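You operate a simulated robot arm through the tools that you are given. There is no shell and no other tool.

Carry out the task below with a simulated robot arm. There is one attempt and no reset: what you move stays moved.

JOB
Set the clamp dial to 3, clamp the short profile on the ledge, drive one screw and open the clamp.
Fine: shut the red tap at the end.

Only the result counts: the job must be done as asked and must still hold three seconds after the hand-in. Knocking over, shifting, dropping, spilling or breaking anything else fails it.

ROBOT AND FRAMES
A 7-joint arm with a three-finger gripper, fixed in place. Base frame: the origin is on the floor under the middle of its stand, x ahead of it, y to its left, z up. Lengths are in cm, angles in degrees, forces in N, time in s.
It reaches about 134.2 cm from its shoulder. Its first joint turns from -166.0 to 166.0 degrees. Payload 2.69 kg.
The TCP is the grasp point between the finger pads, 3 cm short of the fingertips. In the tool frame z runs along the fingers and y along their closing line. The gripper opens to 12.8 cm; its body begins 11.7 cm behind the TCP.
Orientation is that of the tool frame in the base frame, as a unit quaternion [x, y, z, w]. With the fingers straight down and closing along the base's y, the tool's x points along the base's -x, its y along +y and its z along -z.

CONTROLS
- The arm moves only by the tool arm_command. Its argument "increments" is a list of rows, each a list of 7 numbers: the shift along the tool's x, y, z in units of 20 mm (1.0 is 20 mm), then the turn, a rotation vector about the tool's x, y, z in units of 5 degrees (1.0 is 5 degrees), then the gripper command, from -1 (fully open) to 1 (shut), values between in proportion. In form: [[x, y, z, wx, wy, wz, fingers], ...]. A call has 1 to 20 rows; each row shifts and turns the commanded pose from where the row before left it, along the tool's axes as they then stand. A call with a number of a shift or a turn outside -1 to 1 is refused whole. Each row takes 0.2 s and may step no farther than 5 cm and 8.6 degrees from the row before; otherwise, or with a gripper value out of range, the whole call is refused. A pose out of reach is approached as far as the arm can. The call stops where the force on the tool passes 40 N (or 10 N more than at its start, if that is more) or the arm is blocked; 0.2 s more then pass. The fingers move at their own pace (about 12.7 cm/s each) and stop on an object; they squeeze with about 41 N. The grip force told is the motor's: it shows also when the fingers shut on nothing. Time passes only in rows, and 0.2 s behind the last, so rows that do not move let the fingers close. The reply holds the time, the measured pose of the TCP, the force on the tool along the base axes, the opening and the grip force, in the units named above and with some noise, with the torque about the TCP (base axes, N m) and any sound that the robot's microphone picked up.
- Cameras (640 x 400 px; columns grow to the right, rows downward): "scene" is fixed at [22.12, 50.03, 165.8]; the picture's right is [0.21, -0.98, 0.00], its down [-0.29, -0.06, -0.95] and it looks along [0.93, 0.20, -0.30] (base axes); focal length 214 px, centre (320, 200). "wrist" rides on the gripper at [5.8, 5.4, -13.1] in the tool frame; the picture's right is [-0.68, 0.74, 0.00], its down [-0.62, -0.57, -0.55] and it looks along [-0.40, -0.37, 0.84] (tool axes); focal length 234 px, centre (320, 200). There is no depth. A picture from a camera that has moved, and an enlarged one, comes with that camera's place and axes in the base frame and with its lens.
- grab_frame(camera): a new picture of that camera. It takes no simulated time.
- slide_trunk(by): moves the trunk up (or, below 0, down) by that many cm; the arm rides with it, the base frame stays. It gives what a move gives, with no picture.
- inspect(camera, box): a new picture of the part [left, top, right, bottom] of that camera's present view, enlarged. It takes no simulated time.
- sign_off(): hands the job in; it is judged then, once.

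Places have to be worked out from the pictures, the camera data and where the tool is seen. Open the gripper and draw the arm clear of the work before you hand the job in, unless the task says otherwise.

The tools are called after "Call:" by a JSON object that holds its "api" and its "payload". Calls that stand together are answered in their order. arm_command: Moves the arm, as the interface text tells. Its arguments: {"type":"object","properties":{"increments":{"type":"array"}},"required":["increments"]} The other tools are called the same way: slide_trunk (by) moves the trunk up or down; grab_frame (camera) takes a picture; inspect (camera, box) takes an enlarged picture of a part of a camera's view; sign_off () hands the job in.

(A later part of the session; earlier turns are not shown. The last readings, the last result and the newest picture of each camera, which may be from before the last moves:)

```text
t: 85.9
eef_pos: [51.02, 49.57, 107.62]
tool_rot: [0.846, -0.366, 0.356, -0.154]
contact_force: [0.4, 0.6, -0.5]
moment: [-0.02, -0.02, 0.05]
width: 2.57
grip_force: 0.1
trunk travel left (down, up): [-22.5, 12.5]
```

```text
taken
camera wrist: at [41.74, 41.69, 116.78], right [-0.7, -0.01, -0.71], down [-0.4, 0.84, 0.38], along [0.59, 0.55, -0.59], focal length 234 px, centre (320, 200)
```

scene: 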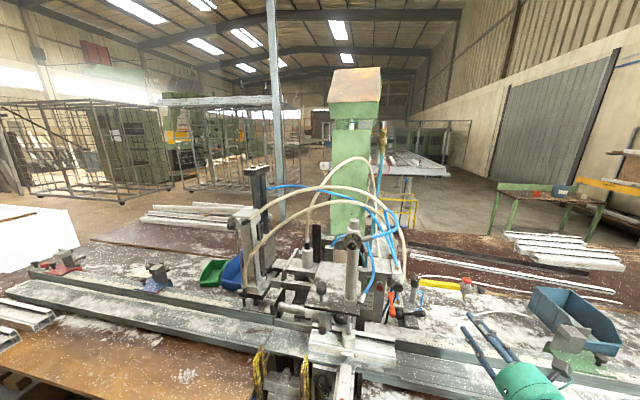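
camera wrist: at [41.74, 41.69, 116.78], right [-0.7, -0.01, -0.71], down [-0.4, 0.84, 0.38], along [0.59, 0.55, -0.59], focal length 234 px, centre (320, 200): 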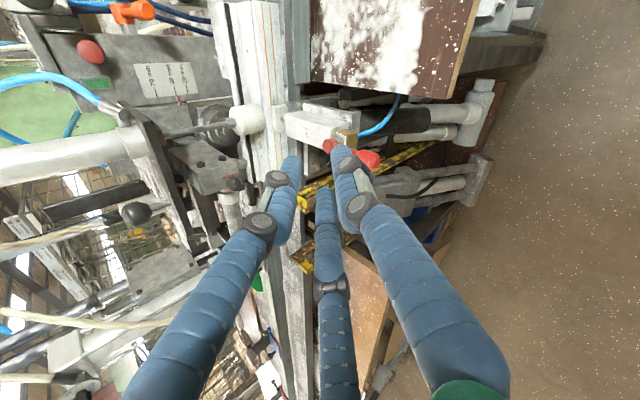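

Call:
{"api": "arm_command", "payload": {"increments": [[0, 0, 0, 0, 0, 0, -1], [0, 0, 0, 0, 0, 0, -1], [0, 0, 0, 0, 0, 0, -1]]}}

Call:
{"api": "grab_frame", "payload": {"camera": "wrist"}}

Call:
{"api": "inspect", "payload": {"camera": "wrist", "box": [220, 120, 420, 290]}}

Call:
{"api": "inspect", "payload": {"camera": "wrist", "box": [40, 0, 240, 150]}}

Call:
{"api": "inspect", "payload": {"camera": "scene", "box": [240, 330, 350, 400]}}

```text
t: 86.7
eef_pos: [50.97, 49.39, 107.59]
tool_rot: [0.847, -0.365, 0.355, -0.155]
contact_force: [0.0, 0.7, 0.2]
moment: [-0.03, 0.03, 0.0]
width: 12.77
grip_force: 0.0
trunk travel left (down, up): [-22.5, 12.5]
```

```text
taken
camera wrist: at [41.75, 41.68, 116.81], right [-0.7, -0.01, -0.71], down [-0.4, 0.84, 0.38], along [0.59, 0.55, -0.59], focal length 234 px, centre (320, 200)
```

wrist: 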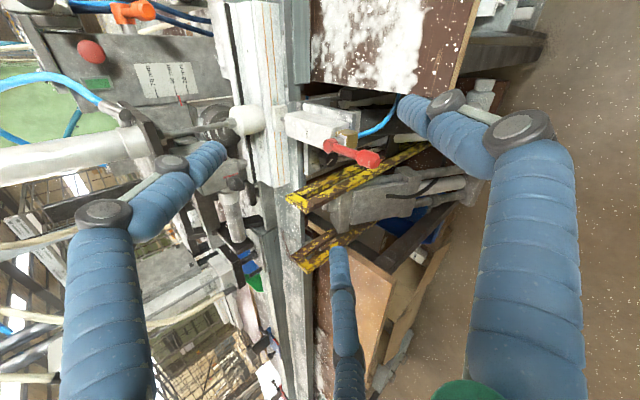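

```text
2.35 times, centred on (320, 205) of wrist
camera zoom: at [41.75, 41.68, 116.81], right [-0.7, -0.01, -0.71], down [-0.4, 0.84, 0.38], along [0.59, 0.55, -0.59], focal length 551 px, centre (320, 188)
```

zoom: 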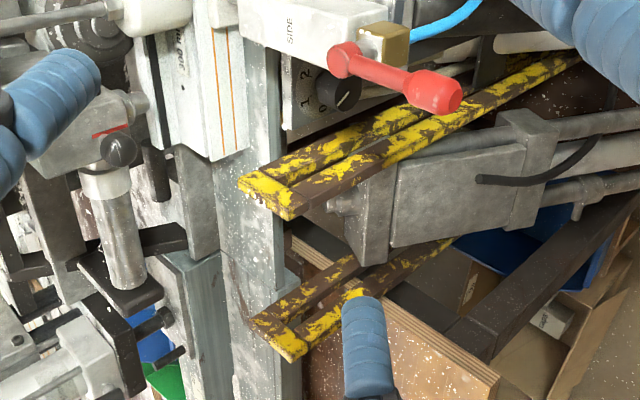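

```text
2.67 times, centred on (140, 75) of wrist
camera zoom: at [41.75, 41.68, 116.81], right [-0.7, -0.01, -0.71], down [-0.4, 0.84, 0.38], along [0.59, 0.55, -0.59], focal length 624 px, centre (800, 533)
```

zoom: 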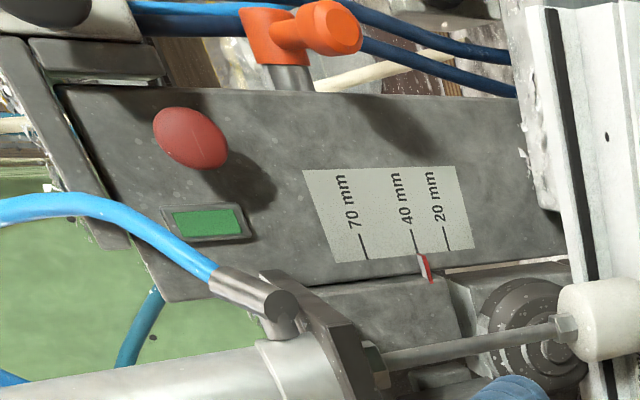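

```text
5.71 times, centred on (295, 365) of scene
camera zoom: at [22.12, 50.03, 165.8], right [0.21, -0.98, 0.0], down [-0.29, -0.06, -0.95], along [0.93, 0.2, -0.3], focal length 1226 px, centre (463, -743)
```

zoom: 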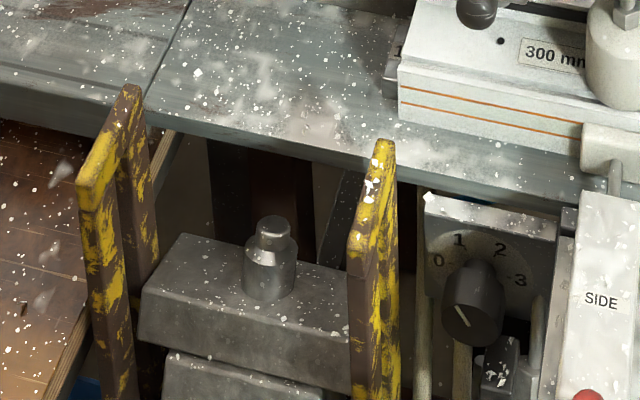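

The chrome-pegged unit is a cylinder casting with guards, not an obvious push control. I'll check whether anything on the SCREW unit changed when the clamp closed, by repeating the earlier zooms.

Call:
{"api": "inspect", "payload": {"camera": "scene", "box": [230, 260, 310, 310]}}

Call:
{"api": "inspect", "payload": {"camera": "scene", "box": [230, 215, 310, 265]}}

Call:
{"api": "inspect", "payload": {"camera": "scene", "box": [290, 280, 370, 330]}}

Call:
{"api": "inspect", "payload": {"camera": "scene", "box": [225, 155, 325, 217]}}

Call:
{"api": "inspect", "payload": {"camera": "scene", "box": [370, 270, 420, 310]}}

```text
8.00 times, centred on (270, 285) of scene
camera zoom: at [22.12, 50.03, 165.8], right [0.21, -0.98, 0.0], down [-0.29, -0.06, -0.95], along [0.93, 0.2, -0.3], focal length 1716 px, centre (720, -480)
```

zoom: 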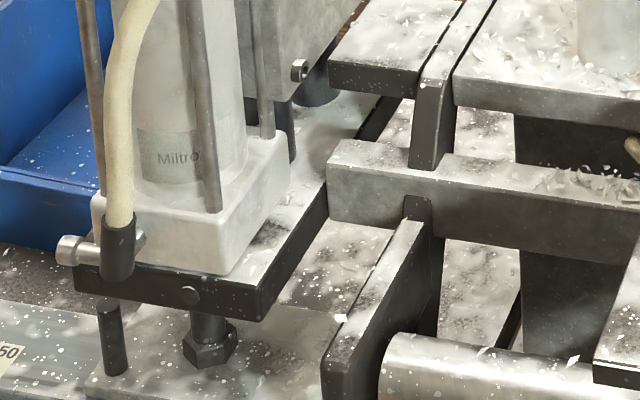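

```text
8.00 times, centred on (270, 240) of scene
camera zoom: at [22.12, 50.03, 165.8], right [0.21, -0.98, 0.0], down [-0.29, -0.06, -0.95], along [0.93, 0.2, -0.3], focal length 1716 px, centre (720, -120)
```

zoom: 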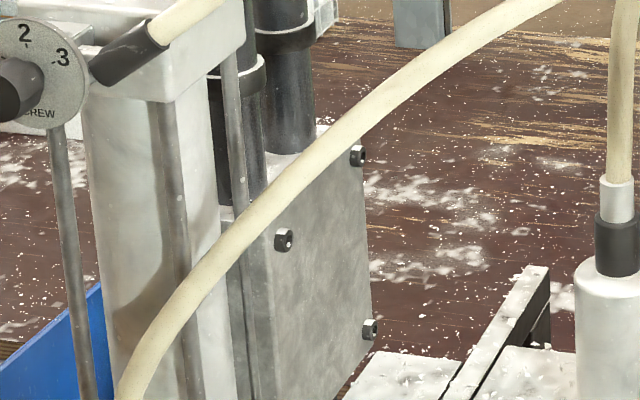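

```text
8.00 times, centred on (330, 305) of scene
camera zoom: at [22.12, 50.03, 165.8], right [0.21, -0.98, 0.0], down [-0.29, -0.06, -0.95], along [0.93, 0.2, -0.3], focal length 1716 px, centre (240, -640)
```

zoom: 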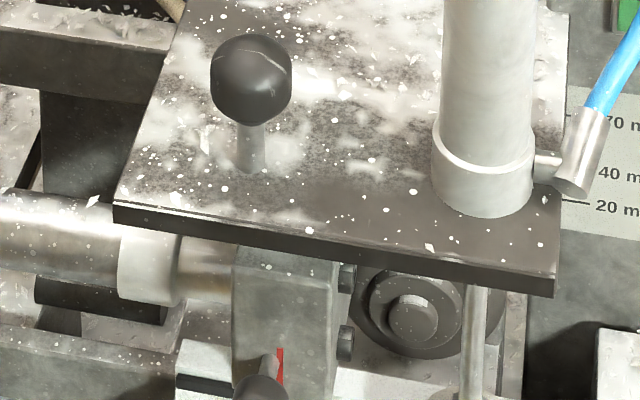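

```text
6.40 times, centred on (275, 186) of scene
camera zoom: at [22.12, 50.03, 165.8], right [0.21, -0.98, 0.0], down [-0.29, -0.06, -0.95], along [0.93, 0.2, -0.3], focal length 1373 px, centre (608, 290)
```

zoom: 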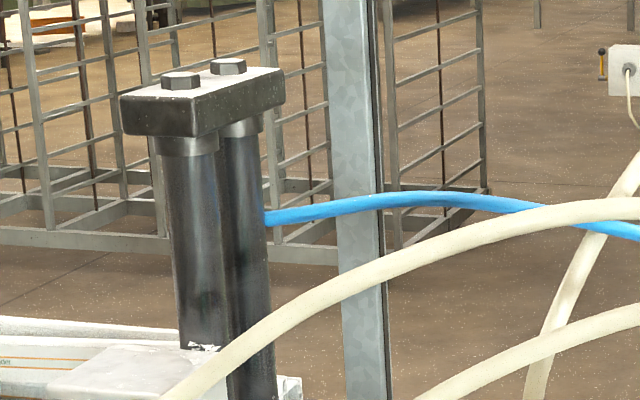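

```text
10.00 times, centred on (395, 290) of scene
camera zoom: at [22.12, 50.03, 165.8], right [0.21, -0.98, 0.0], down [-0.29, -0.06, -0.95], along [0.93, 0.2, -0.3], focal length 2145 px, centre (-430, -700)
```

zoom: 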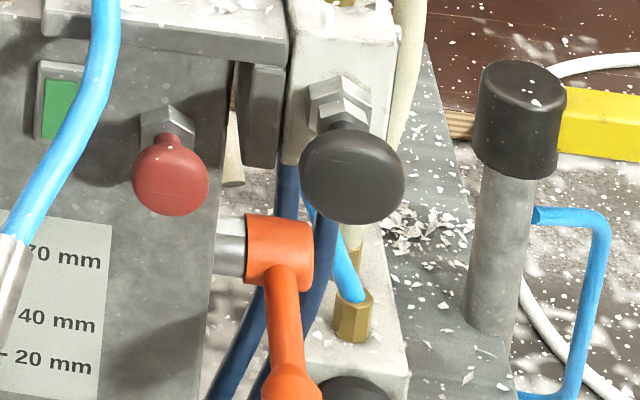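

The SCREW unit hasn't changed. The black mushroom valve (front ≈[86.4,36.9,115.85]), whose hose runs to the SCREW tower, is the reachable actuation button, while the green rectangle looks like a flush indicator. I'll return to the level pose in front of the panel with fingers closed.

Call:
{"api": "arm_command", "payload": {"increments": [[0.99, 0.07, 0.04, 0, 0, 0, 1], [0.99, 0.07, 0.04, 0, 0, 0, 1], [0.99, 0.07, 0.04, 0, 0, 0, 1], [0.99, 0.07, 0.04, 0, 0, 0, 1], [0.99, 0.07, 0.04, 0, 0, 0, 1], [0.99, 0.07, 0.04, 0, 0, 0, 1], [0.99, 0.07, 0.04, 0, 0, 0, 1], [0.99, 0.07, 0.04, 0, 0, 0, 1], [0.99, 0.07, 0.04, 0, 0, 0, 1], [0.99, 0.07, 0.04, 0, 0, 0, 1], [0, 0, 0, 0.728, 0.685, 0, 1], [0, 0, 0, 0.728, 0.685, 0, 1], [0, 0, 0, 0.728, 0.685, 0, 1], [0, 0, 0, 0.728, 0.685, 0, 1], [0, 0, 0, 0.728, 0.685, 0, 1], [0, 0, 0, 0.728, 0.685, 0, 1], [0, 0, 0, 0.728, 0.685, 0, 1], [0, 0, 0, 0.728, 0.685, 0, 1], [0, 0, 0, 0.728, 0.685, 0, 1]]}}

```text
t: 90.7
eef_pos: [60.39, 34.03, 116.11]
tool_rot: [0.645, -0.279, 0.652, -0.284]
contact_force: [0.1, 1.0, 0.4]
moment: [0.0, -0.02, -0.02]
width: 0.21
grip_force: 31.8
trunk travel left (down, up): [-22.5, 12.5]
```

Call:
{"api": "arm_command", "payload": {"increments": [[-0.121, -0.081, 0.95, 0, 0, 0, 1], [-0.121, -0.081, 0.95, 0, 0, 0, 1], [-0.121, -0.081, 0.95, 0, 0, 0, 1], [-0.121, -0.081, 0.95, 0, 0, 0, 1], [-0.121, -0.081, 0.95, 0, 0, 0, 1], [-0.121, -0.081, 0.95, 0, 0, 0, 1], [-0.121, -0.081, 0.95, 0, 0, 0, 1], [-0.121, -0.081, 0.95, 0, 0, 0, 1], [-0.121, -0.081, 0.95, 0, 0, 0, 1], [-0.121, -0.081, 0.95, 0, 0, 0, 1]]}}

Call:
{"api": "grab_frame", "payload": {"camera": "wrist"}}

Call:
{"api": "inspect", "payload": {"camera": "scene", "box": [330, 255, 450, 330]}}

```text
t: 92.9
eef_pos: [79.42, 36.83, 115.63]
tool_rot: [0.645, -0.28, 0.653, -0.282]
contact_force: [0.1, -0.4, 0.8]
moment: [0.0, 0.03, -0.02]
width: 0.21
grip_force: 31.7
trunk travel left (down, up): [-22.5, 12.5]
```

```text
taken
camera wrist: at [66.34, 29.15, 115.59], right [0.01, -0.01, -1.0], down [-0.55, 0.84, -0.02], along [0.84, 0.55, 0.0], focal length 234 px, centre (320, 200)
```

wrist: 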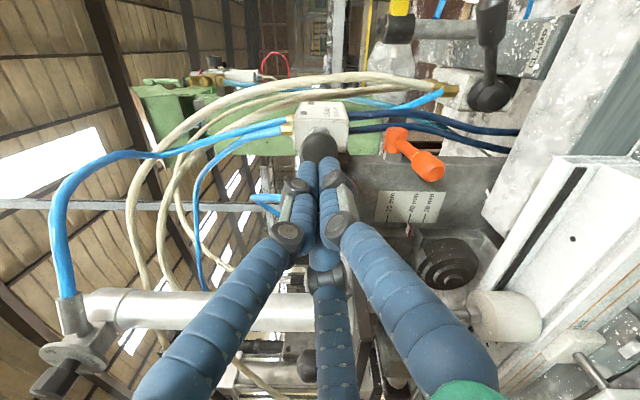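

```text
5.33 times, centred on (390, 292) of scene
camera zoom: at [22.12, 50.03, 165.8], right [0.21, -0.98, 0.0], down [-0.29, -0.06, -0.95], along [0.93, 0.2, -0.3], focal length 1144 px, centre (-53, -293)
```

zoom: 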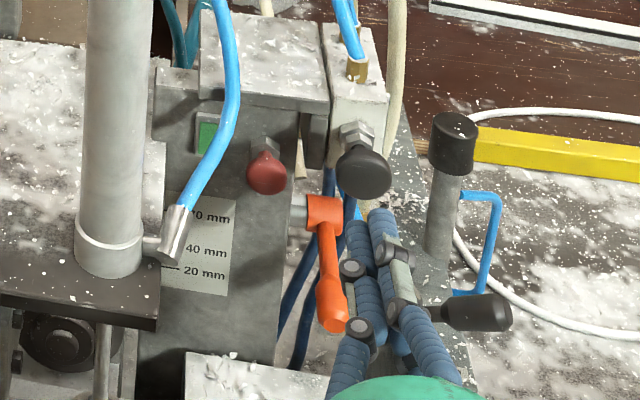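

The mushroom is straight ahead of the closed fingertips. I'll approach to near contact, then press in small steps watching force and sound.

Call:
{"api": "arm_command", "payload": {"increments": [[0, -0.05, 0.8, 0, 0, 0, 1], [0, 0, 0.7, 0, 0, 0, 1]]}}

Call:
{"api": "inspect", "payload": {"camera": "scene", "box": [370, 270, 420, 310]}}

Call:
{"api": "inspect", "payload": {"camera": "wrist", "box": [260, 100, 380, 200]}}

```text
t: 93.5
eef_pos: [82.42, 37.04, 115.76]
tool_rot: [0.645, -0.279, 0.653, -0.282]
contact_force: [0.2, -0.4, -0.1]
moment: [0.0, -0.01, -0.01]
width: 0.2
grip_force: 31.5
trunk travel left (down, up): [-22.5, 12.5]
```

```text
10.00 times, centred on (395, 290) of scene
camera zoom: at [22.12, 50.03, 165.8], right [0.21, -0.98, 0.0], down [-0.29, -0.06, -0.95], along [0.93, 0.2, -0.3], focal length 2145 px, centre (-430, -700)
```

zoom: 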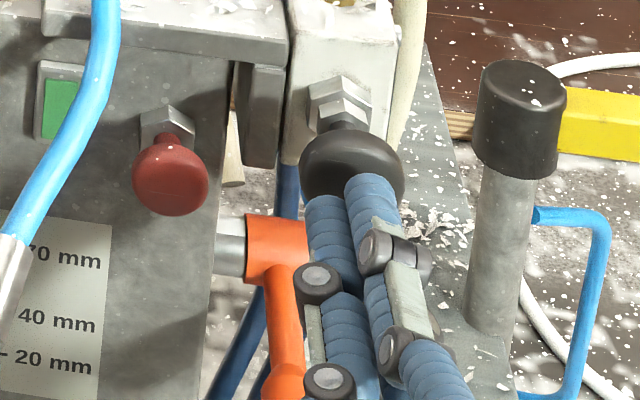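

```text
4.00 times, centred on (320, 150) of wrist
camera zoom: at [69.3, 29.22, 115.7], right [0.01, -0.01, -1.0], down [-0.55, 0.84, -0.02], along [0.84, 0.55, 0.0], focal length 937 px, centre (320, 400)
```

zoom: 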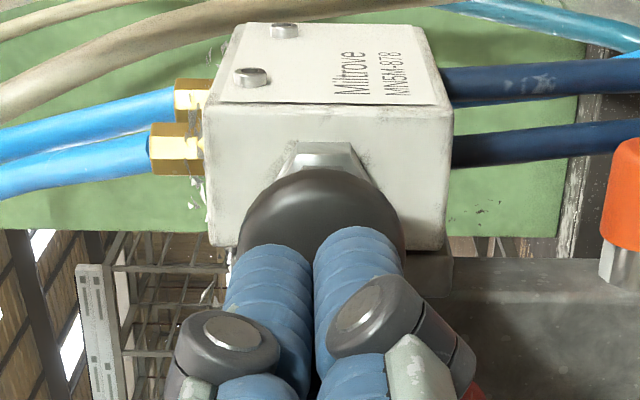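

Centered on the mushroom head. Pressing in 2 mm steps.

Call:
{"api": "arm_command", "payload": {"increments": [[0, 0, 0.1, 0, 0, 0, 1], [0, 0, 0.1, 0, 0, 0, 1]]}}

Call:
{"api": "arm_command", "payload": {"increments": [[0, 0, 0.1, 0, 0, 0, 1], [0, 0, 0.1, 0, 0, 0, 1]]}}

```text
t: 94.1
eef_pos: [82.81, 37.05, 115.87]
tool_rot: [0.645, -0.279, 0.652, -0.282]
contact_force: [0.5, -0.1, -0.2]
moment: [-0.02, 0.02, -0.01]
width: 0.21
grip_force: 31.2
trunk travel left (down, up): [-22.5, 12.5]
```

```text
t: 94.7
eef_pos: [83.22, 37.01, 115.77]
tool_rot: [0.645, -0.28, 0.653, -0.281]
contact_force: [-0.2, -0.2, 0.3]
moment: [0.01, 0.02, 0.0]
width: 0.19
grip_force: 31.6
trunk travel left (down, up): [-22.5, 12.5]
```

Call:
{"api": "arm_command", "payload": {"increments": [[0, 0, 0.1, 0, 0, 0, 1], [0, 0, 0.1, 0, 0, 0, 1]]}}

```text
t: 95.3
eef_pos: [83.57, 37.06, 115.81]
tool_rot: [0.646, -0.28, 0.652, -0.282]
contact_force: [-2.5, 0.5, -0.4]
moment: [0.0, 0.0, 0.01]
width: 0.6
grip_force: 30.5
trunk travel left (down, up): [-22.5, 12.5]
```

Contact begins at about x=83.5. Continuing with small steps.

Call:
{"api": "arm_command", "payload": {"increments": [[0, 0, 0.1, 0, 0, 0, 1], [0, 0, 0.05, 0, 0, 0, 1]]}}

Call:
{"api": "inspect", "payload": {"camera": "scene", "box": [370, 270, 420, 310]}}

```text
t: 95.9
eef_pos: [83.9, 36.98, 115.9]
tool_rot: [0.645, -0.279, 0.653, -0.282]
contact_force: [-5.2, 1.0, -2.0]
moment: [0.05, 0.08, -0.03]
width: 0.59
grip_force: 30.9
trunk travel left (down, up): [-22.5, 12.5]
```

```text
10.00 times, centred on (395, 290) of scene
camera zoom: at [22.12, 50.03, 165.8], right [0.21, -0.98, 0.0], down [-0.29, -0.06, -0.95], along [0.93, 0.2, -0.3], focal length 2145 px, centre (-430, -700)
```

zoom: 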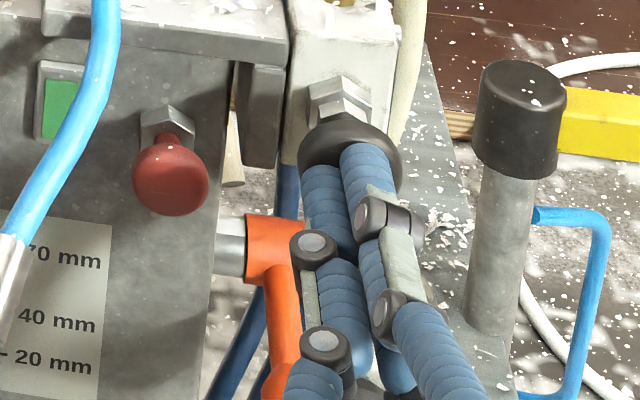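

The button is yielding like a spring plunger (about 5 N). Pressing further.

Call:
{"api": "arm_command", "payload": {"increments": [[0, 0, 0.1, 0, 0, 0, 1]]}}

Call:
{"api": "arm_command", "payload": {"increments": [[0, 0, 0.1, 0, 0, 0, 1]]}}

```text
t: 96.3
eef_pos: [84.0, 36.96, 115.87]
tool_rot: [0.646, -0.279, 0.653, -0.282]
contact_force: [-6.5, 0.4, -2.8]
moment: [0.02, 0.03, 0.04]
width: 0.62
grip_force: 32.0
trunk travel left (down, up): [-22.5, 12.5]
heard: click
```

```text
t: 96.7
eef_pos: [84.2, 36.9, 115.8]
tool_rot: [0.645, -0.279, 0.652, -0.283]
contact_force: [-10.5, 0.9, -1.5]
moment: [0.07, 0.05, 0.06]
width: 0.63
grip_force: 31.4
trunk travel left (down, up): [-22.5, 12.5]
```

A click was heard. Looking at what the machine is doing before releasing.

Call:
{"api": "grab_frame", "payload": {"camera": "scene"}}

Call:
{"api": "inspect", "payload": {"camera": "scene", "box": [220, 220, 380, 340]}}

Call:
{"api": "inspect", "payload": {"camera": "scene", "box": [290, 290, 390, 370]}}

```text
taken
```

scene: 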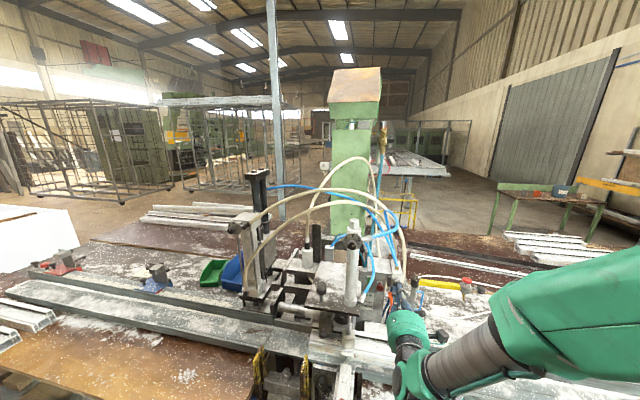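

```text
3.33 times, centred on (300, 280) of scene
camera zoom: at [22.12, 50.03, 165.8], right [0.21, -0.98, 0.0], down [-0.29, -0.06, -0.95], along [0.93, 0.2, -0.3], focal length 715 px, centre (387, -67)
```

zoom: 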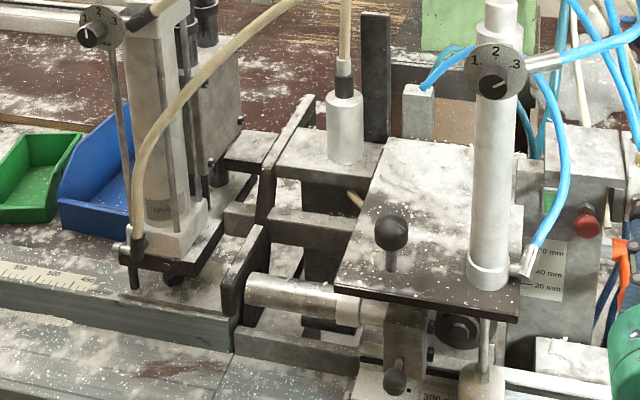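

```text
5.00 times, centred on (340, 330) of scene
camera zoom: at [22.12, 50.03, 165.8], right [0.21, -0.98, 0.0], down [-0.29, -0.06, -0.95], along [0.93, 0.2, -0.3], focal length 1072 px, centre (220, -450)
```

zoom: 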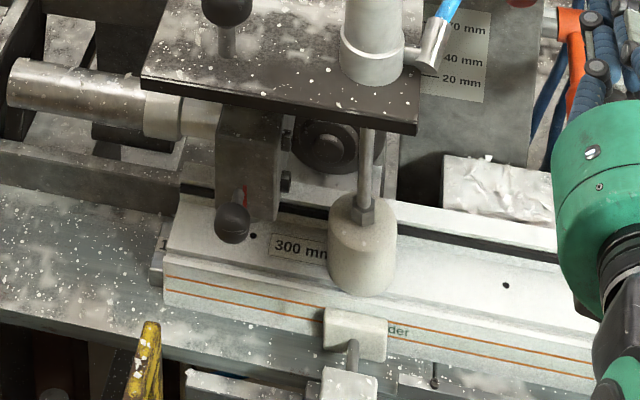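

No obvious change yet. I'll release the button by backing off 3 cm and see what the machine does and sounds like over the next second.

Call:
{"api": "arm_command", "payload": {"increments": [[0, 0, -0.5, 0, 0, 0, 1], [0, 0, -1, 0, 0, 0, 1]]}}

Call:
{"api": "inspect", "payload": {"camera": "scene", "box": [220, 220, 380, 340]}}

Call:
{"api": "arm_command", "payload": {"increments": [[0, 0, 0, 0, 0, 0, 1], [0, 0, 0, 0, 0, 0, 1], [0, 0, 0, 0, 0, 0, 1]]}}

Call:
{"api": "inspect", "payload": {"camera": "scene", "box": [220, 220, 380, 340]}}

Call:
{"api": "inspect", "payload": {"camera": "scene", "box": [290, 290, 390, 370]}}

```text
t: 97.3
eef_pos: [81.2, 36.99, 115.78]
tool_rot: [0.645, -0.278, 0.653, -0.283]
contact_force: [0.4, -0.2, 0.2]
moment: [0.0, -0.04, 0.0]
width: 0.22
grip_force: 31.3
trunk travel left (down, up): [-22.5, 12.5]
```

```text
3.33 times, centred on (300, 280) of scene
camera zoom: at [22.12, 50.03, 165.8], right [0.21, -0.98, 0.0], down [-0.29, -0.06, -0.95], along [0.93, 0.2, -0.3], focal length 715 px, centre (387, -67)
```

zoom: 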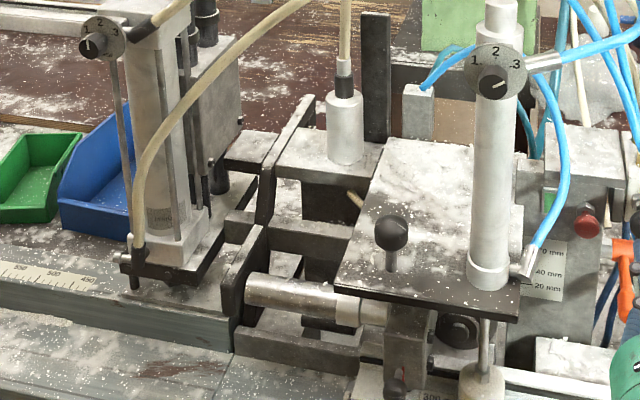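

```text
t: 98.1
eef_pos: [81.29, 36.91, 115.7]
tool_rot: [0.645, -0.279, 0.653, -0.282]
contact_force: [-0.2, 0.2, 0.1]
moment: [0.0, -0.01, 0.0]
width: 0.2
grip_force: 31.5
trunk travel left (down, up): [-22.5, 12.5]
```

```text
3.33 times, centred on (300, 280) of scene
camera zoom: at [22.12, 50.03, 165.8], right [0.21, -0.98, 0.0], down [-0.29, -0.06, -0.95], along [0.93, 0.2, -0.3], focal length 715 px, centre (387, -67)
```

zoom: 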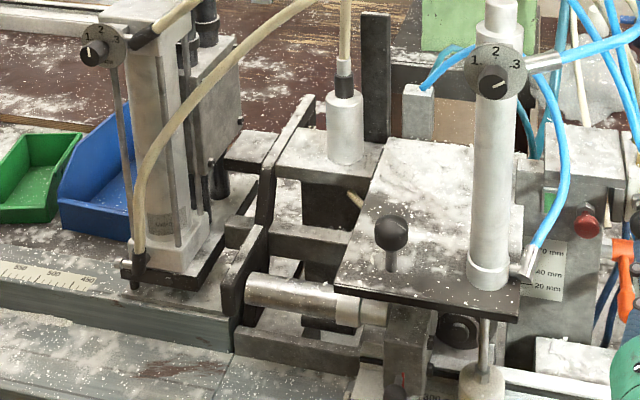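

```text
5.00 times, centred on (340, 330) of scene
camera zoom: at [22.12, 50.03, 165.8], right [0.21, -0.98, 0.0], down [-0.29, -0.06, -0.95], along [0.93, 0.2, -0.3], focal length 1072 px, centre (220, -450)
```

zoom: 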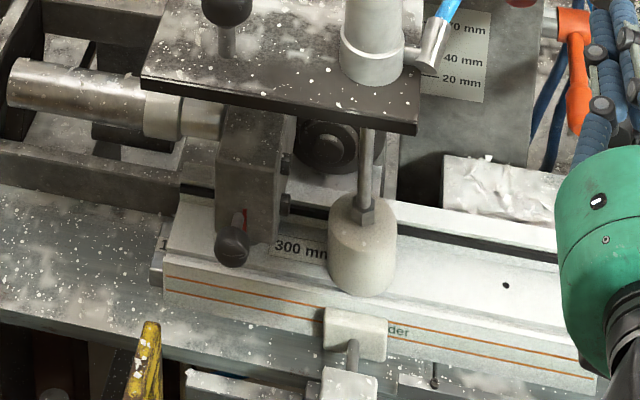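

The SCREW unit is now travelling down: the black button started the screw cycle. I'll wait and watch until it completes.

Call:
{"api": "arm_command", "payload": {"increments": [[0, 0, 0, 0, 0, 0, 1], [0, 0, 0, 0, 0, 0, 1], [0, 0, 0, 0, 0, 0, 1], [0, 0, 0, 0, 0, 0, 1], [0, 0, 0, 0, 0, 0, 1]]}}

Call:
{"api": "inspect", "payload": {"camera": "scene", "box": [220, 220, 380, 340]}}

Call:
{"api": "arm_command", "payload": {"increments": [[0, 0, 0, 0, 0, 0, 1], [0, 0, 0, 0, 0, 0, 1], [0, 0, 0, 0, 0, 0, 1], [0, 0, 0, 0, 0, 0, 1], [0, 0, 0, 0, 0, 0, 1]]}}

Call:
{"api": "inspect", "payload": {"camera": "scene", "box": [220, 220, 380, 340]}}

Call:
{"api": "inspect", "payload": {"camera": "scene", "box": [290, 290, 390, 370]}}

```text
t: 99.3
eef_pos: [81.21, 36.96, 115.74]
tool_rot: [0.645, -0.279, 0.652, -0.283]
contact_force: [-0.7, -0.8, -0.4]
moment: [0.01, 0.03, -0.03]
width: 0.22
grip_force: 31.4
trunk travel left (down, up): [-22.5, 12.5]
```

```text
3.33 times, centred on (300, 280) of scene
camera zoom: at [22.12, 50.03, 165.8], right [0.21, -0.98, 0.0], down [-0.29, -0.06, -0.95], along [0.93, 0.2, -0.3], focal length 715 px, centre (387, -67)
```

zoom: 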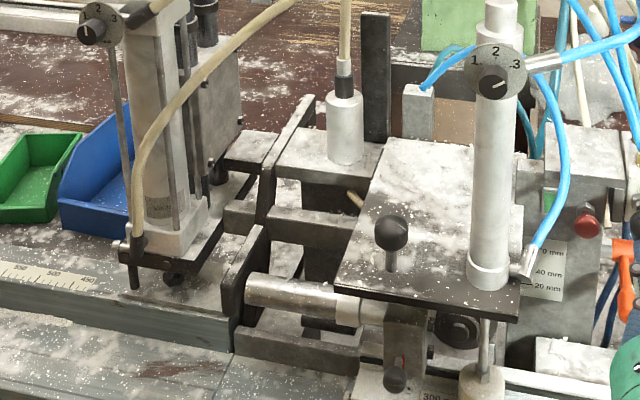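

```text
t: 100.5
eef_pos: [81.27, 37.0, 115.67]
tool_rot: [0.646, -0.278, 0.653, -0.283]
contact_force: [-0.2, 0.9, -0.5]
moment: [0.0, 0.01, 0.02]
width: 0.19
grip_force: 31.3
trunk travel left (down, up): [-22.5, 12.5]
```

```text
3.33 times, centred on (300, 280) of scene
camera zoom: at [22.12, 50.03, 165.8], right [0.21, -0.98, 0.0], down [-0.29, -0.06, -0.95], along [0.93, 0.2, -0.3], focal length 715 px, centre (387, -67)
```

zoom: 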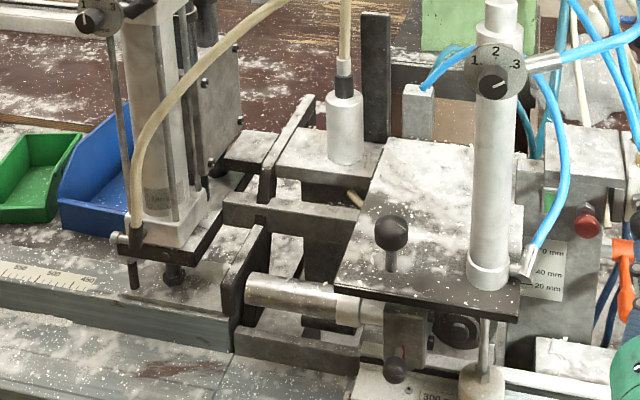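

```text
5.00 times, centred on (340, 330) of scene
camera zoom: at [22.12, 50.03, 165.8], right [0.21, -0.98, 0.0], down [-0.29, -0.06, -0.95], along [0.93, 0.2, -0.3], focal length 1072 px, centre (220, -450)
```

zoom: 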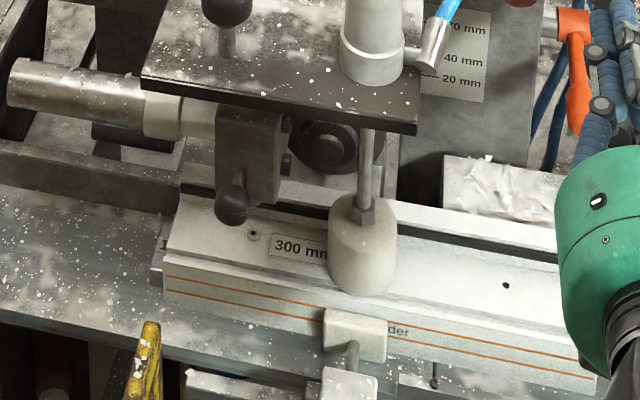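

The head went down and came back up, and the hole beside the label now shows a screw head. Let me confirm it's settled and zoom on the screw.

Call:
{"api": "arm_command", "payload": {"increments": [[0, 0, 0, 0, 0, 0, 1], [0, 0, 0, 0, 0, 0, 1], [0, 0, 0, 0, 0, 0, 1], [0, 0, 0, 0, 0, 0, 1], [0, 0, 0, 0, 0, 0, 1]]}}

Call:
{"api": "inspect", "payload": {"camera": "scene", "box": [220, 220, 380, 340]}}

Call:
{"api": "inspect", "payload": {"camera": "scene", "box": [305, 315, 355, 350]}}

```text
t: 101.7
eef_pos: [81.3, 36.92, 115.82]
tool_rot: [0.645, -0.279, 0.653, -0.283]
contact_force: [-0.2, 0.0, -0.8]
moment: [-0.01, -0.02, -0.01]
width: 0.2
grip_force: 31.7
trunk travel left (down, up): [-22.5, 12.5]
```

```text
3.33 times, centred on (300, 280) of scene
camera zoom: at [22.12, 50.03, 165.8], right [0.21, -0.98, 0.0], down [-0.29, -0.06, -0.95], along [0.93, 0.2, -0.3], focal length 715 px, centre (387, -67)
```

zoom: 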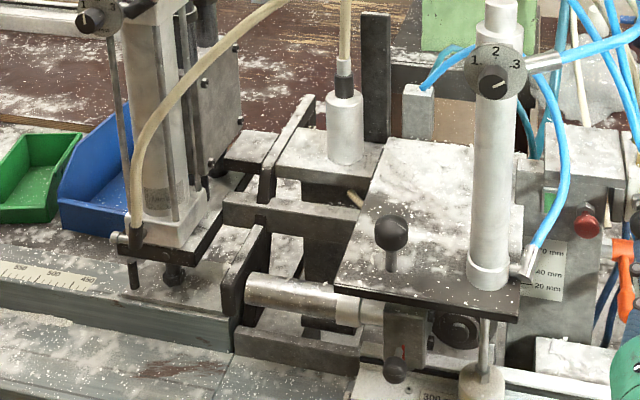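

```text
11.43 times, centred on (330, 332) of scene
camera zoom: at [22.12, 50.03, 165.8], right [0.21, -0.98, 0.0], down [-0.29, -0.06, -0.95], along [0.93, 0.2, -0.3], focal length 2451 px, centre (206, -1314)
```

zoom: 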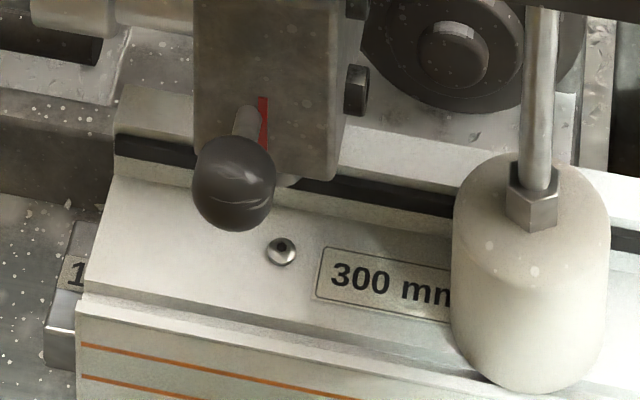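

One screw is driven (shiny head in the hole left of the label). Now I'll open the clamp by pushing the lever grip (now ≈[92.6,26.6,100.6]) back in +x. First retreat, shift right and pitch down 30°.

Call:
{"api": "arm_command", "payload": {"increments": [[0, 0, -1, 0, 0, 0, 1], [0, 0, -1, 0, 0, 0, 1], [0, 0, -1, 0, 0, 0, 1], [0.947, 0.89, 0, 0, 0, 0, 1], [0.947, 0.89, 0, 0, 0, 0, 1], [0.947, 0.89, 0, 0, 0, 0, 1], [0.947, 0.89, 0, 0, 0, 0, 1], [0, 0, 0, -0.728, -0.685, 0, 1], [0, 0, 0, -0.728, -0.685, 0, 1], [0, 0, 0, -0.728, -0.685, 0, 1], [0, 0, 0, -0.728, -0.685, 0, 1], [0, 0, 0, -0.728, -0.685, 0, 1], [0, 0, 0, -0.728, -0.685, 0, 1]]}}

Call:
{"api": "grab_frame", "payload": {"camera": "wrist"}}

Call:
{"api": "inspect", "payload": {"camera": "scene", "box": [370, 260, 470, 330]}}

```text
t: 104.5
eef_pos: [75.29, 26.51, 115.79]
tool_rot: [0.793, -0.343, 0.463, -0.2]
contact_force: [0.1, 0.4, -0.6]
moment: [0.0, 0.01, 0.02]
width: 0.19
grip_force: 31.2
trunk travel left (down, up): [-22.5, 12.5]
```

```text
taken
camera wrist: at [63.92, 18.78, 122.18], right [-0.49, -0.01, -0.87], down [-0.48, 0.84, 0.26], along [0.72, 0.55, -0.42], focal length 234 px, centre (320, 200)
```

wrist: 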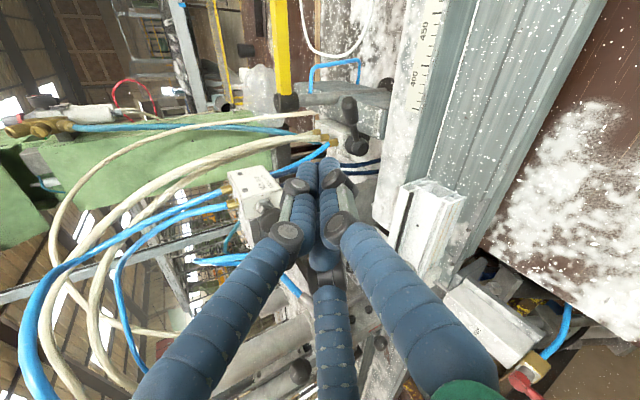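

```text
5.71 times, centred on (420, 295) of scene
camera zoom: at [22.12, 50.03, 165.8], right [0.21, -0.98, 0.0], down [-0.29, -0.06, -0.95], along [0.93, 0.2, -0.3], focal length 1226 px, centre (-251, -343)
```

zoom: 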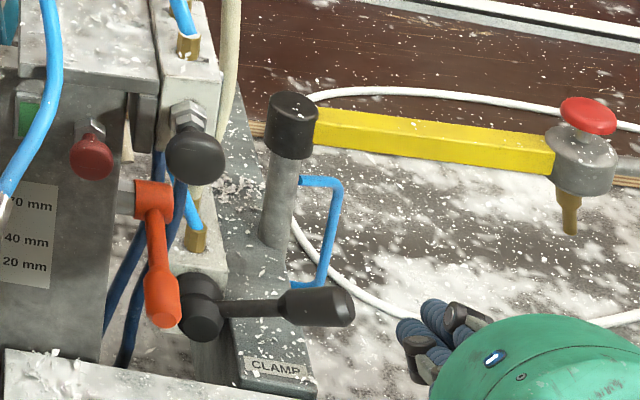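

Zooming to localise the lever grip precisely in this view.

Call:
{"api": "inspect", "payload": {"camera": "wrist", "box": [290, 70, 410, 170]}}

```text
4.00 times, centred on (350, 120) of wrist
camera zoom: at [63.92, 18.78, 122.18], right [-0.49, -0.01, -0.87], down [-0.48, 0.84, 0.26], along [0.72, 0.55, -0.42], focal length 937 px, centre (200, 520)
```

zoom: 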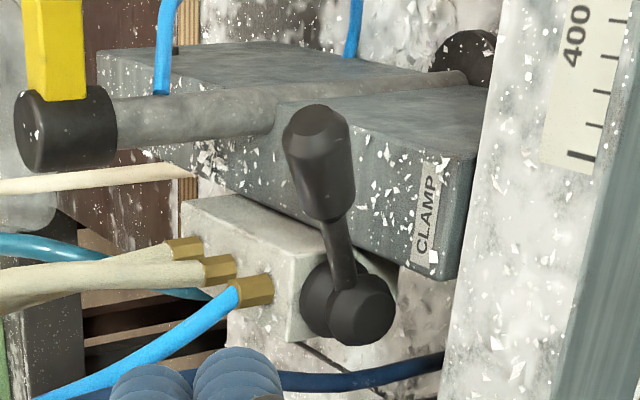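

The lever grip is at ≈[93.6,26.6,100.0]. Moving the closed fingertips to just in front of it.

Call:
{"api": "arm_command", "payload": {"increments": [[-0.2375, 0.244, 0.9625, 0, 0, 0, 1], [-0.2375, 0.244, 0.9625, 0, 0, 0, 1], [-0.2375, 0.244, 0.9625, 0, 0, 0, 1], [-0.2375, 0.244, 0.9625, 0, 0, 0, 1], [-0.2375, 0.244, 0.9625, 0, 0, 0, 1], [-0.2375, 0.244, 0.9625, 0, 0, 0, 1], [-0.2375, 0.244, 0.9625, 0, 0, 0, 1], [-0.2375, 0.244, 0.9625, 0, 0, 0, 1]]}}

Call:
{"api": "inspect", "payload": {"camera": "wrist", "box": [250, 70, 410, 200]}}

Call:
{"api": "inspect", "payload": {"camera": "scene", "box": [370, 260, 470, 330]}}

```text
t: 106.3
eef_pos: [85.96, 26.75, 103.33]
tool_rot: [0.792, -0.342, 0.464, -0.2]
contact_force: [-0.6, 0.5, -0.3]
moment: [-0.01, 0.0, -0.06]
width: 0.21
grip_force: 31.4
trunk travel left (down, up): [-22.5, 12.5]
```

```text
3.08 times, centred on (330, 135) of wrist
camera zoom: at [74.68, 18.9, 109.92], right [-0.49, -0.01, -0.87], down [-0.48, 0.84, 0.26], along [0.72, 0.55, -0.42], focal length 720 px, centre (289, 400)
```

zoom: 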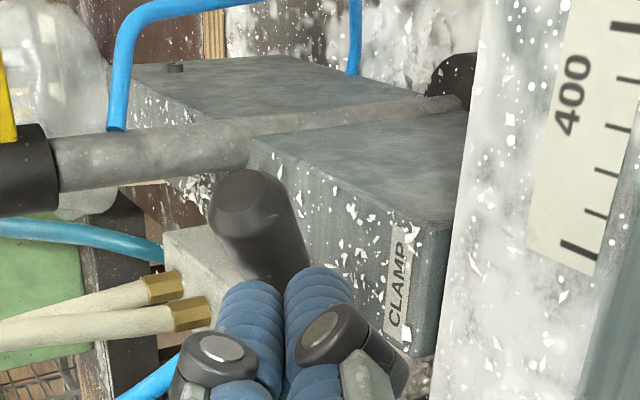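

```text
5.71 times, centred on (420, 295) of scene
camera zoom: at [22.12, 50.03, 165.8], right [0.21, -0.98, 0.0], down [-0.29, -0.06, -0.95], along [0.93, 0.2, -0.3], focal length 1226 px, centre (-251, -343)
```

zoom: 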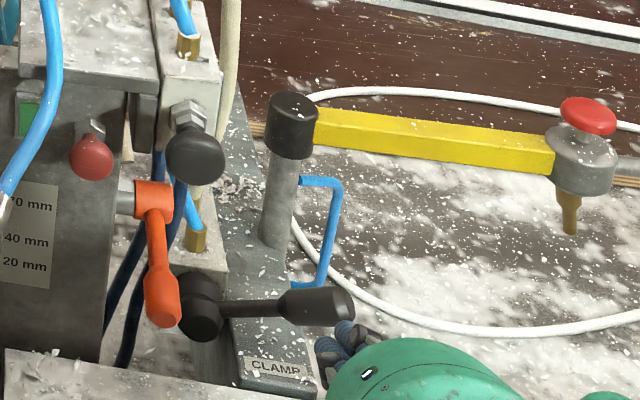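

Fingertips are in front of the grip. Lowering slightly and advancing +x to contact.

Call:
{"api": "arm_command", "payload": {"increments": [[-0.18, 0.19, 0.148, 0, 0, 0, 1], [0.134, -0.144, 0.349, 0, 0, 0, 1], [0.134, -0.144, 0.349, 0, 0, 0, 1], [0.134, -0.144, 0.349, 0, 0, 0, 1], [0.134, -0.144, 0.349, 0, 0, 0, 1]]}}

Call:
{"api": "inspect", "payload": {"camera": "scene", "box": [370, 260, 470, 330]}}

Call:
{"api": "inspect", "payload": {"camera": "wrist", "box": [250, 70, 410, 200]}}

```text
t: 107.5
eef_pos: [89.23, 26.78, 102.74]
tool_rot: [0.793, -0.343, 0.463, -0.2]
contact_force: [-0.4, -0.4, 0.3]
moment: [0.0, -0.04, 0.0]
width: 0.2
grip_force: 30.9
trunk travel left (down, up): [-22.5, 12.5]
```

```text
5.71 times, centred on (420, 295) of scene
camera zoom: at [22.12, 50.03, 165.8], right [0.21, -0.98, 0.0], down [-0.29, -0.06, -0.95], along [0.93, 0.2, -0.3], focal length 1226 px, centre (-251, -343)
```

zoom: 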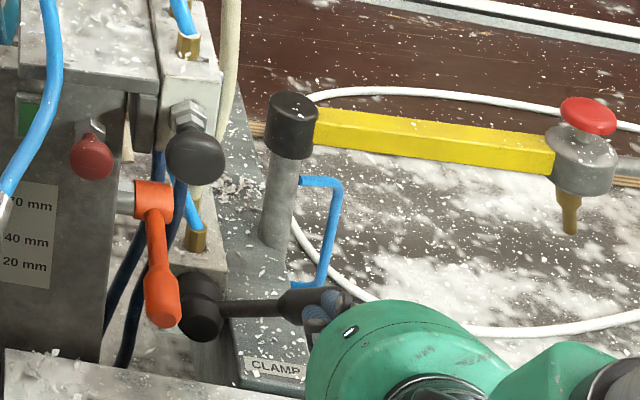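

```text
3.08 times, centred on (330, 135) of wrist
camera zoom: at [77.88, 18.92, 109.23], right [-0.49, -0.01, -0.87], down [-0.48, 0.84, 0.26], along [0.73, 0.55, -0.42], focal length 720 px, centre (289, 400)
```

zoom: 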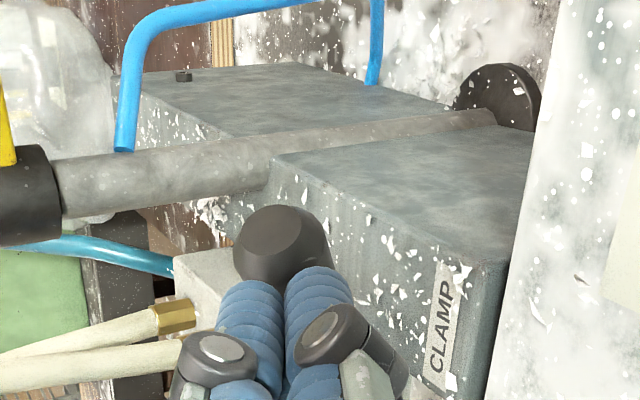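

Grip is directly ahead of the fingertips. Pushing on in +x.

Call:
{"api": "arm_command", "payload": {"increments": [[0.1, -0.108, 0.262, 0, 0, 0, 1], [0.1, -0.108, 0.262, 0, 0, 0, 1], [0.1, -0.108, 0.262, 0, 0, 0, 1]]}}

Call:
{"api": "arm_command", "payload": {"increments": [[0.1, -0.108, 0.262, 0, 0, 0, 1], [0.1, -0.108, 0.262, 0, 0, 0, 1]]}}

Call:
{"api": "inspect", "payload": {"camera": "scene", "box": [300, 260, 460, 360]}}

```text
t: 108.3
eef_pos: [91.05, 26.7, 102.86]
tool_rot: [0.793, -0.342, 0.463, -0.201]
contact_force: [-1.2, 0.0, 0.6]
moment: [-0.04, 0.01, -0.02]
width: 0.2
grip_force: 31.5
trunk travel left (down, up): [-22.5, 12.5]
```

```text
t: 108.9
eef_pos: [92.15, 26.68, 102.85]
tool_rot: [0.792, -0.342, 0.463, -0.202]
contact_force: [-0.7, 0.1, -0.3]
moment: [-0.01, 0.01, 0.01]
width: 0.22
grip_force: 31.2
trunk travel left (down, up): [-22.5, 12.5]
```

```text
4.00 times, centred on (380, 310) of scene
camera zoom: at [22.12, 50.03, 165.8], right [0.21, -0.98, 0.0], down [-0.29, -0.06, -0.95], along [0.93, 0.2, -0.3], focal length 858 px, centre (80, -240)
```

zoom: 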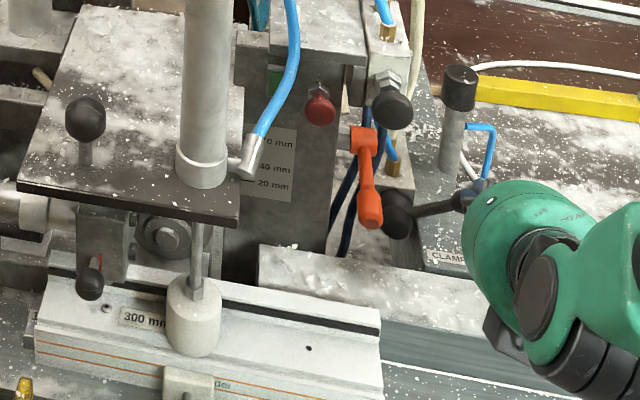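

Very little force; checking whether the lever is moving or the tips are riding over it.

Call:
{"api": "inspect", "payload": {"camera": "wrist", "box": [250, 70, 410, 200]}}

Call:
{"api": "inspect", "payload": {"camera": "scene", "box": [385, 280, 445, 325]}}

```text
3.08 times, centred on (330, 135) of wrist
camera zoom: at [80.87, 18.97, 109.28], right [-0.49, -0.01, -0.87], down [-0.48, 0.84, 0.26], along [0.73, 0.55, -0.41], focal length 720 px, centre (289, 400)
```

zoom: 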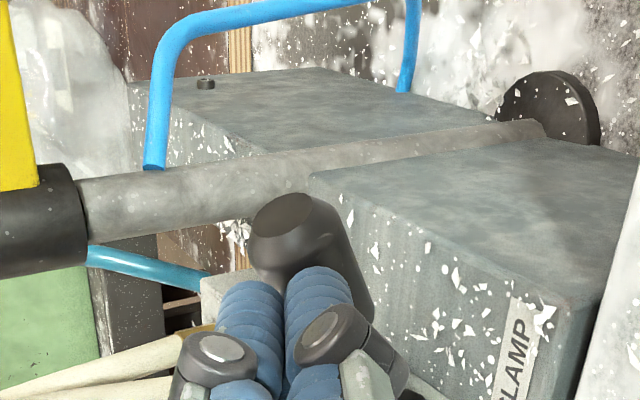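

```text
8.89 times, centred on (415, 302) of scene
camera zoom: at [22.12, 50.03, 165.8], right [0.21, -0.98, 0.0], down [-0.29, -0.06, -0.95], along [0.93, 0.2, -0.3], focal length 1906 px, centre (-524, -711)
```

zoom: 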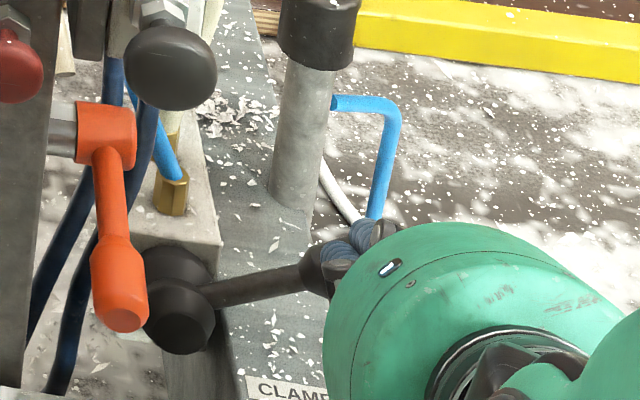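

The lever is swinging back easily. Continuing to push to its original stop.

Call:
{"api": "arm_command", "payload": {"increments": [[0.1, -0.108, 0.262, 0, 0, 0, 1], [0.1, -0.108, 0.262, 0, 0, 0, 1], [0.1, -0.108, 0.262, 0, 0, 0, 1]]}}

Call:
{"api": "inspect", "payload": {"camera": "scene", "box": [300, 260, 460, 360]}}

Call:
{"api": "inspect", "payload": {"camera": "wrist", "box": [250, 70, 410, 200]}}

```text
t: 109.7
eef_pos: [94.03, 26.72, 102.91]
tool_rot: [0.792, -0.342, 0.463, -0.202]
contact_force: [0.9, 0.1, -1.0]
moment: [0.0, -0.01, -0.01]
width: 0.22
grip_force: 31.1
trunk travel left (down, up): [-22.5, 12.5]
```

```text
4.00 times, centred on (380, 310) of scene
camera zoom: at [22.12, 50.03, 165.8], right [0.21, -0.98, 0.0], down [-0.29, -0.06, -0.95], along [0.93, 0.2, -0.3], focal length 858 px, centre (80, -240)
```

zoom: 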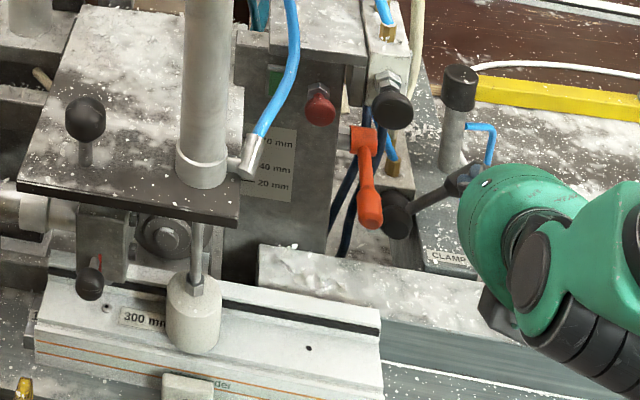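

```text
3.08 times, centred on (330, 135) of wrist
camera zoom: at [82.65, 18.94, 109.32], right [-0.49, -0.01, -0.87], down [-0.48, 0.84, 0.26], along [0.73, 0.55, -0.41], focal length 720 px, centre (289, 400)
```

zoom: 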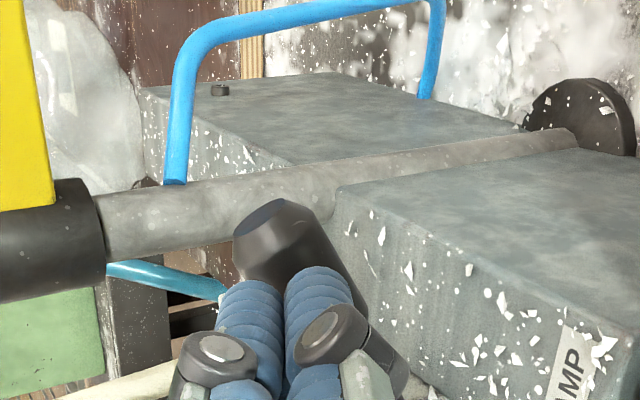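

The foot is beginning to lift. Pushing a little more until I feel the lever's stop.

Call:
{"api": "arm_command", "payload": {"increments": [[0.07, -0.075, 0.18, 0, 0, 0, 1], [0.07, -0.075, 0.18, 0, 0, 0, 1], [0, 0, 0, 0, 0, 0, 1]]}}

Call:
{"api": "inspect", "payload": {"camera": "scene", "box": [300, 260, 460, 360]}}

Call:
{"api": "inspect", "payload": {"camera": "scene", "box": [385, 280, 445, 325]}}

```text
t: 110.5
eef_pos: [94.85, 26.66, 102.74]
tool_rot: [0.792, -0.342, 0.463, -0.201]
contact_force: [0.0, -1.2, -0.5]
moment: [-0.01, -0.01, -0.02]
width: 0.2
grip_force: 31.2
trunk travel left (down, up): [-22.5, 12.5]
```

```text
4.00 times, centred on (380, 310) of scene
camera zoom: at [22.12, 50.03, 165.8], right [0.21, -0.98, 0.0], down [-0.29, -0.06, -0.95], along [0.93, 0.2, -0.3], focal length 858 px, centre (80, -240)
```

zoom: 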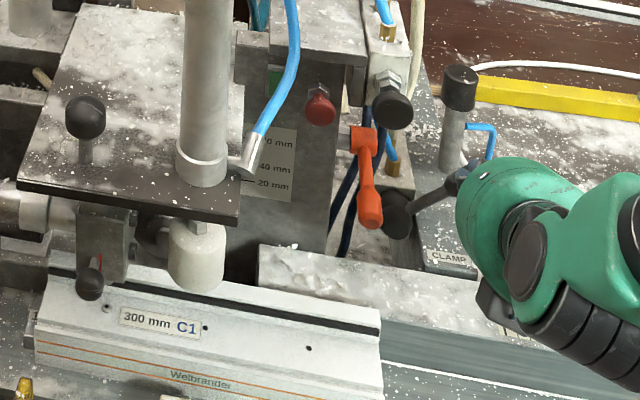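

```text
8.89 times, centred on (415, 302) of scene
camera zoom: at [22.12, 50.03, 165.8], right [0.21, -0.98, 0.0], down [-0.29, -0.06, -0.95], along [0.93, 0.2, -0.3], focal length 1906 px, centre (-524, -711)
```

zoom: 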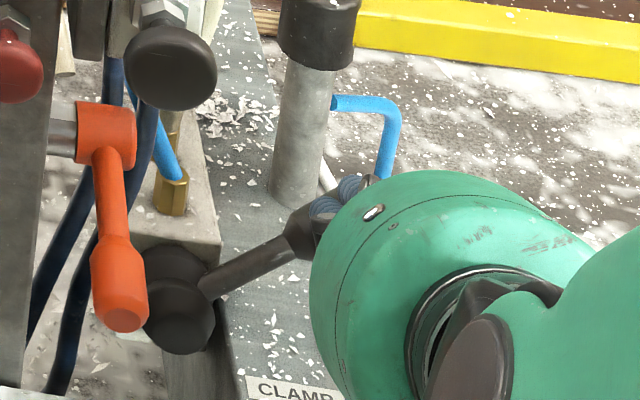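

The clamp foot is fully raised, the SIDE pad retracted, and the lever is back at its original angle. Retreating and verifying.

Call:
{"api": "arm_command", "payload": {"increments": [[0, 0, -0.5, 0, 0, 0, 1], [0, 0, -1, 0, 0, 0, 1], [0, 0, -1, 0, 0, 0, 1], [0, 0, -1, 0, 0, 0, 1], [0, 0, -1, 0, 0, 0, 1], [0, 0, -1, 0, 0, 0, 1], [0, 0, -1, 0, 0, 0, 1], [0, 0, -1, 0, 0, 0, 1], [0, 0, -1, 0, 0, 0, 1]]}}

Call:
{"api": "inspect", "payload": {"camera": "scene", "box": [370, 265, 430, 325]}}

Call:
{"api": "inspect", "payload": {"camera": "scene", "box": [290, 290, 390, 370]}}

Call:
{"api": "inspect", "payload": {"camera": "scene", "box": [310, 350, 390, 400]}}

```text
t: 112.5
eef_pos: [79.91, 26.88, 111.3]
tool_rot: [0.792, -0.343, 0.463, -0.2]
contact_force: [-0.1, 0.2, 0.4]
moment: [0.0, 0.02, 0.0]
width: 0.19
grip_force: 31.9
trunk travel left (down, up): [-22.5, 12.5]
```

```text
6.67 times, centred on (400, 295) of scene
camera zoom: at [22.12, 50.03, 165.8], right [0.21, -0.98, 0.0], down [-0.29, -0.06, -0.95], along [0.93, 0.2, -0.3], focal length 1430 px, centre (-213, -433)
```

zoom: 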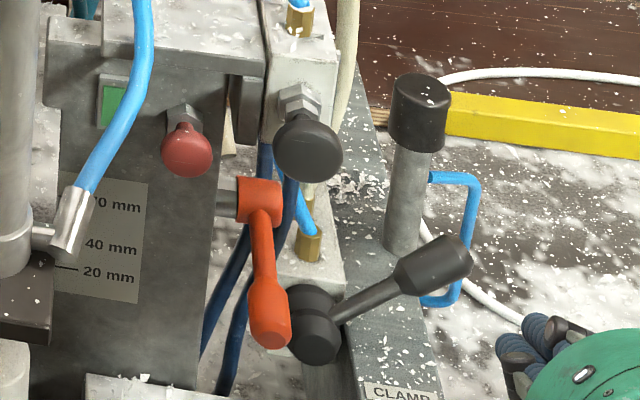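

```text
5.00 times, centred on (340, 330) of scene
camera zoom: at [22.12, 50.03, 165.8], right [0.21, -0.98, 0.0], down [-0.29, -0.06, -0.95], along [0.93, 0.2, -0.3], focal length 1072 px, centre (220, -450)
```

zoom: 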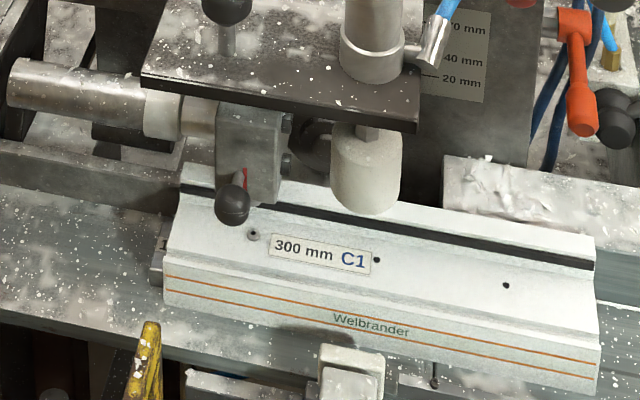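

```text
8.00 times, centred on (350, 375) of scene
camera zoom: at [22.12, 50.03, 165.8], right [0.21, -0.98, 0.0], down [-0.29, -0.06, -0.95], along [0.93, 0.2, -0.3], focal length 1716 px, centre (80, -1200)
```

zoom: 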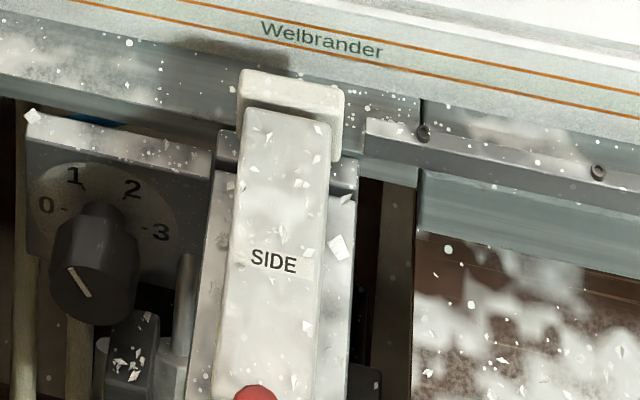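

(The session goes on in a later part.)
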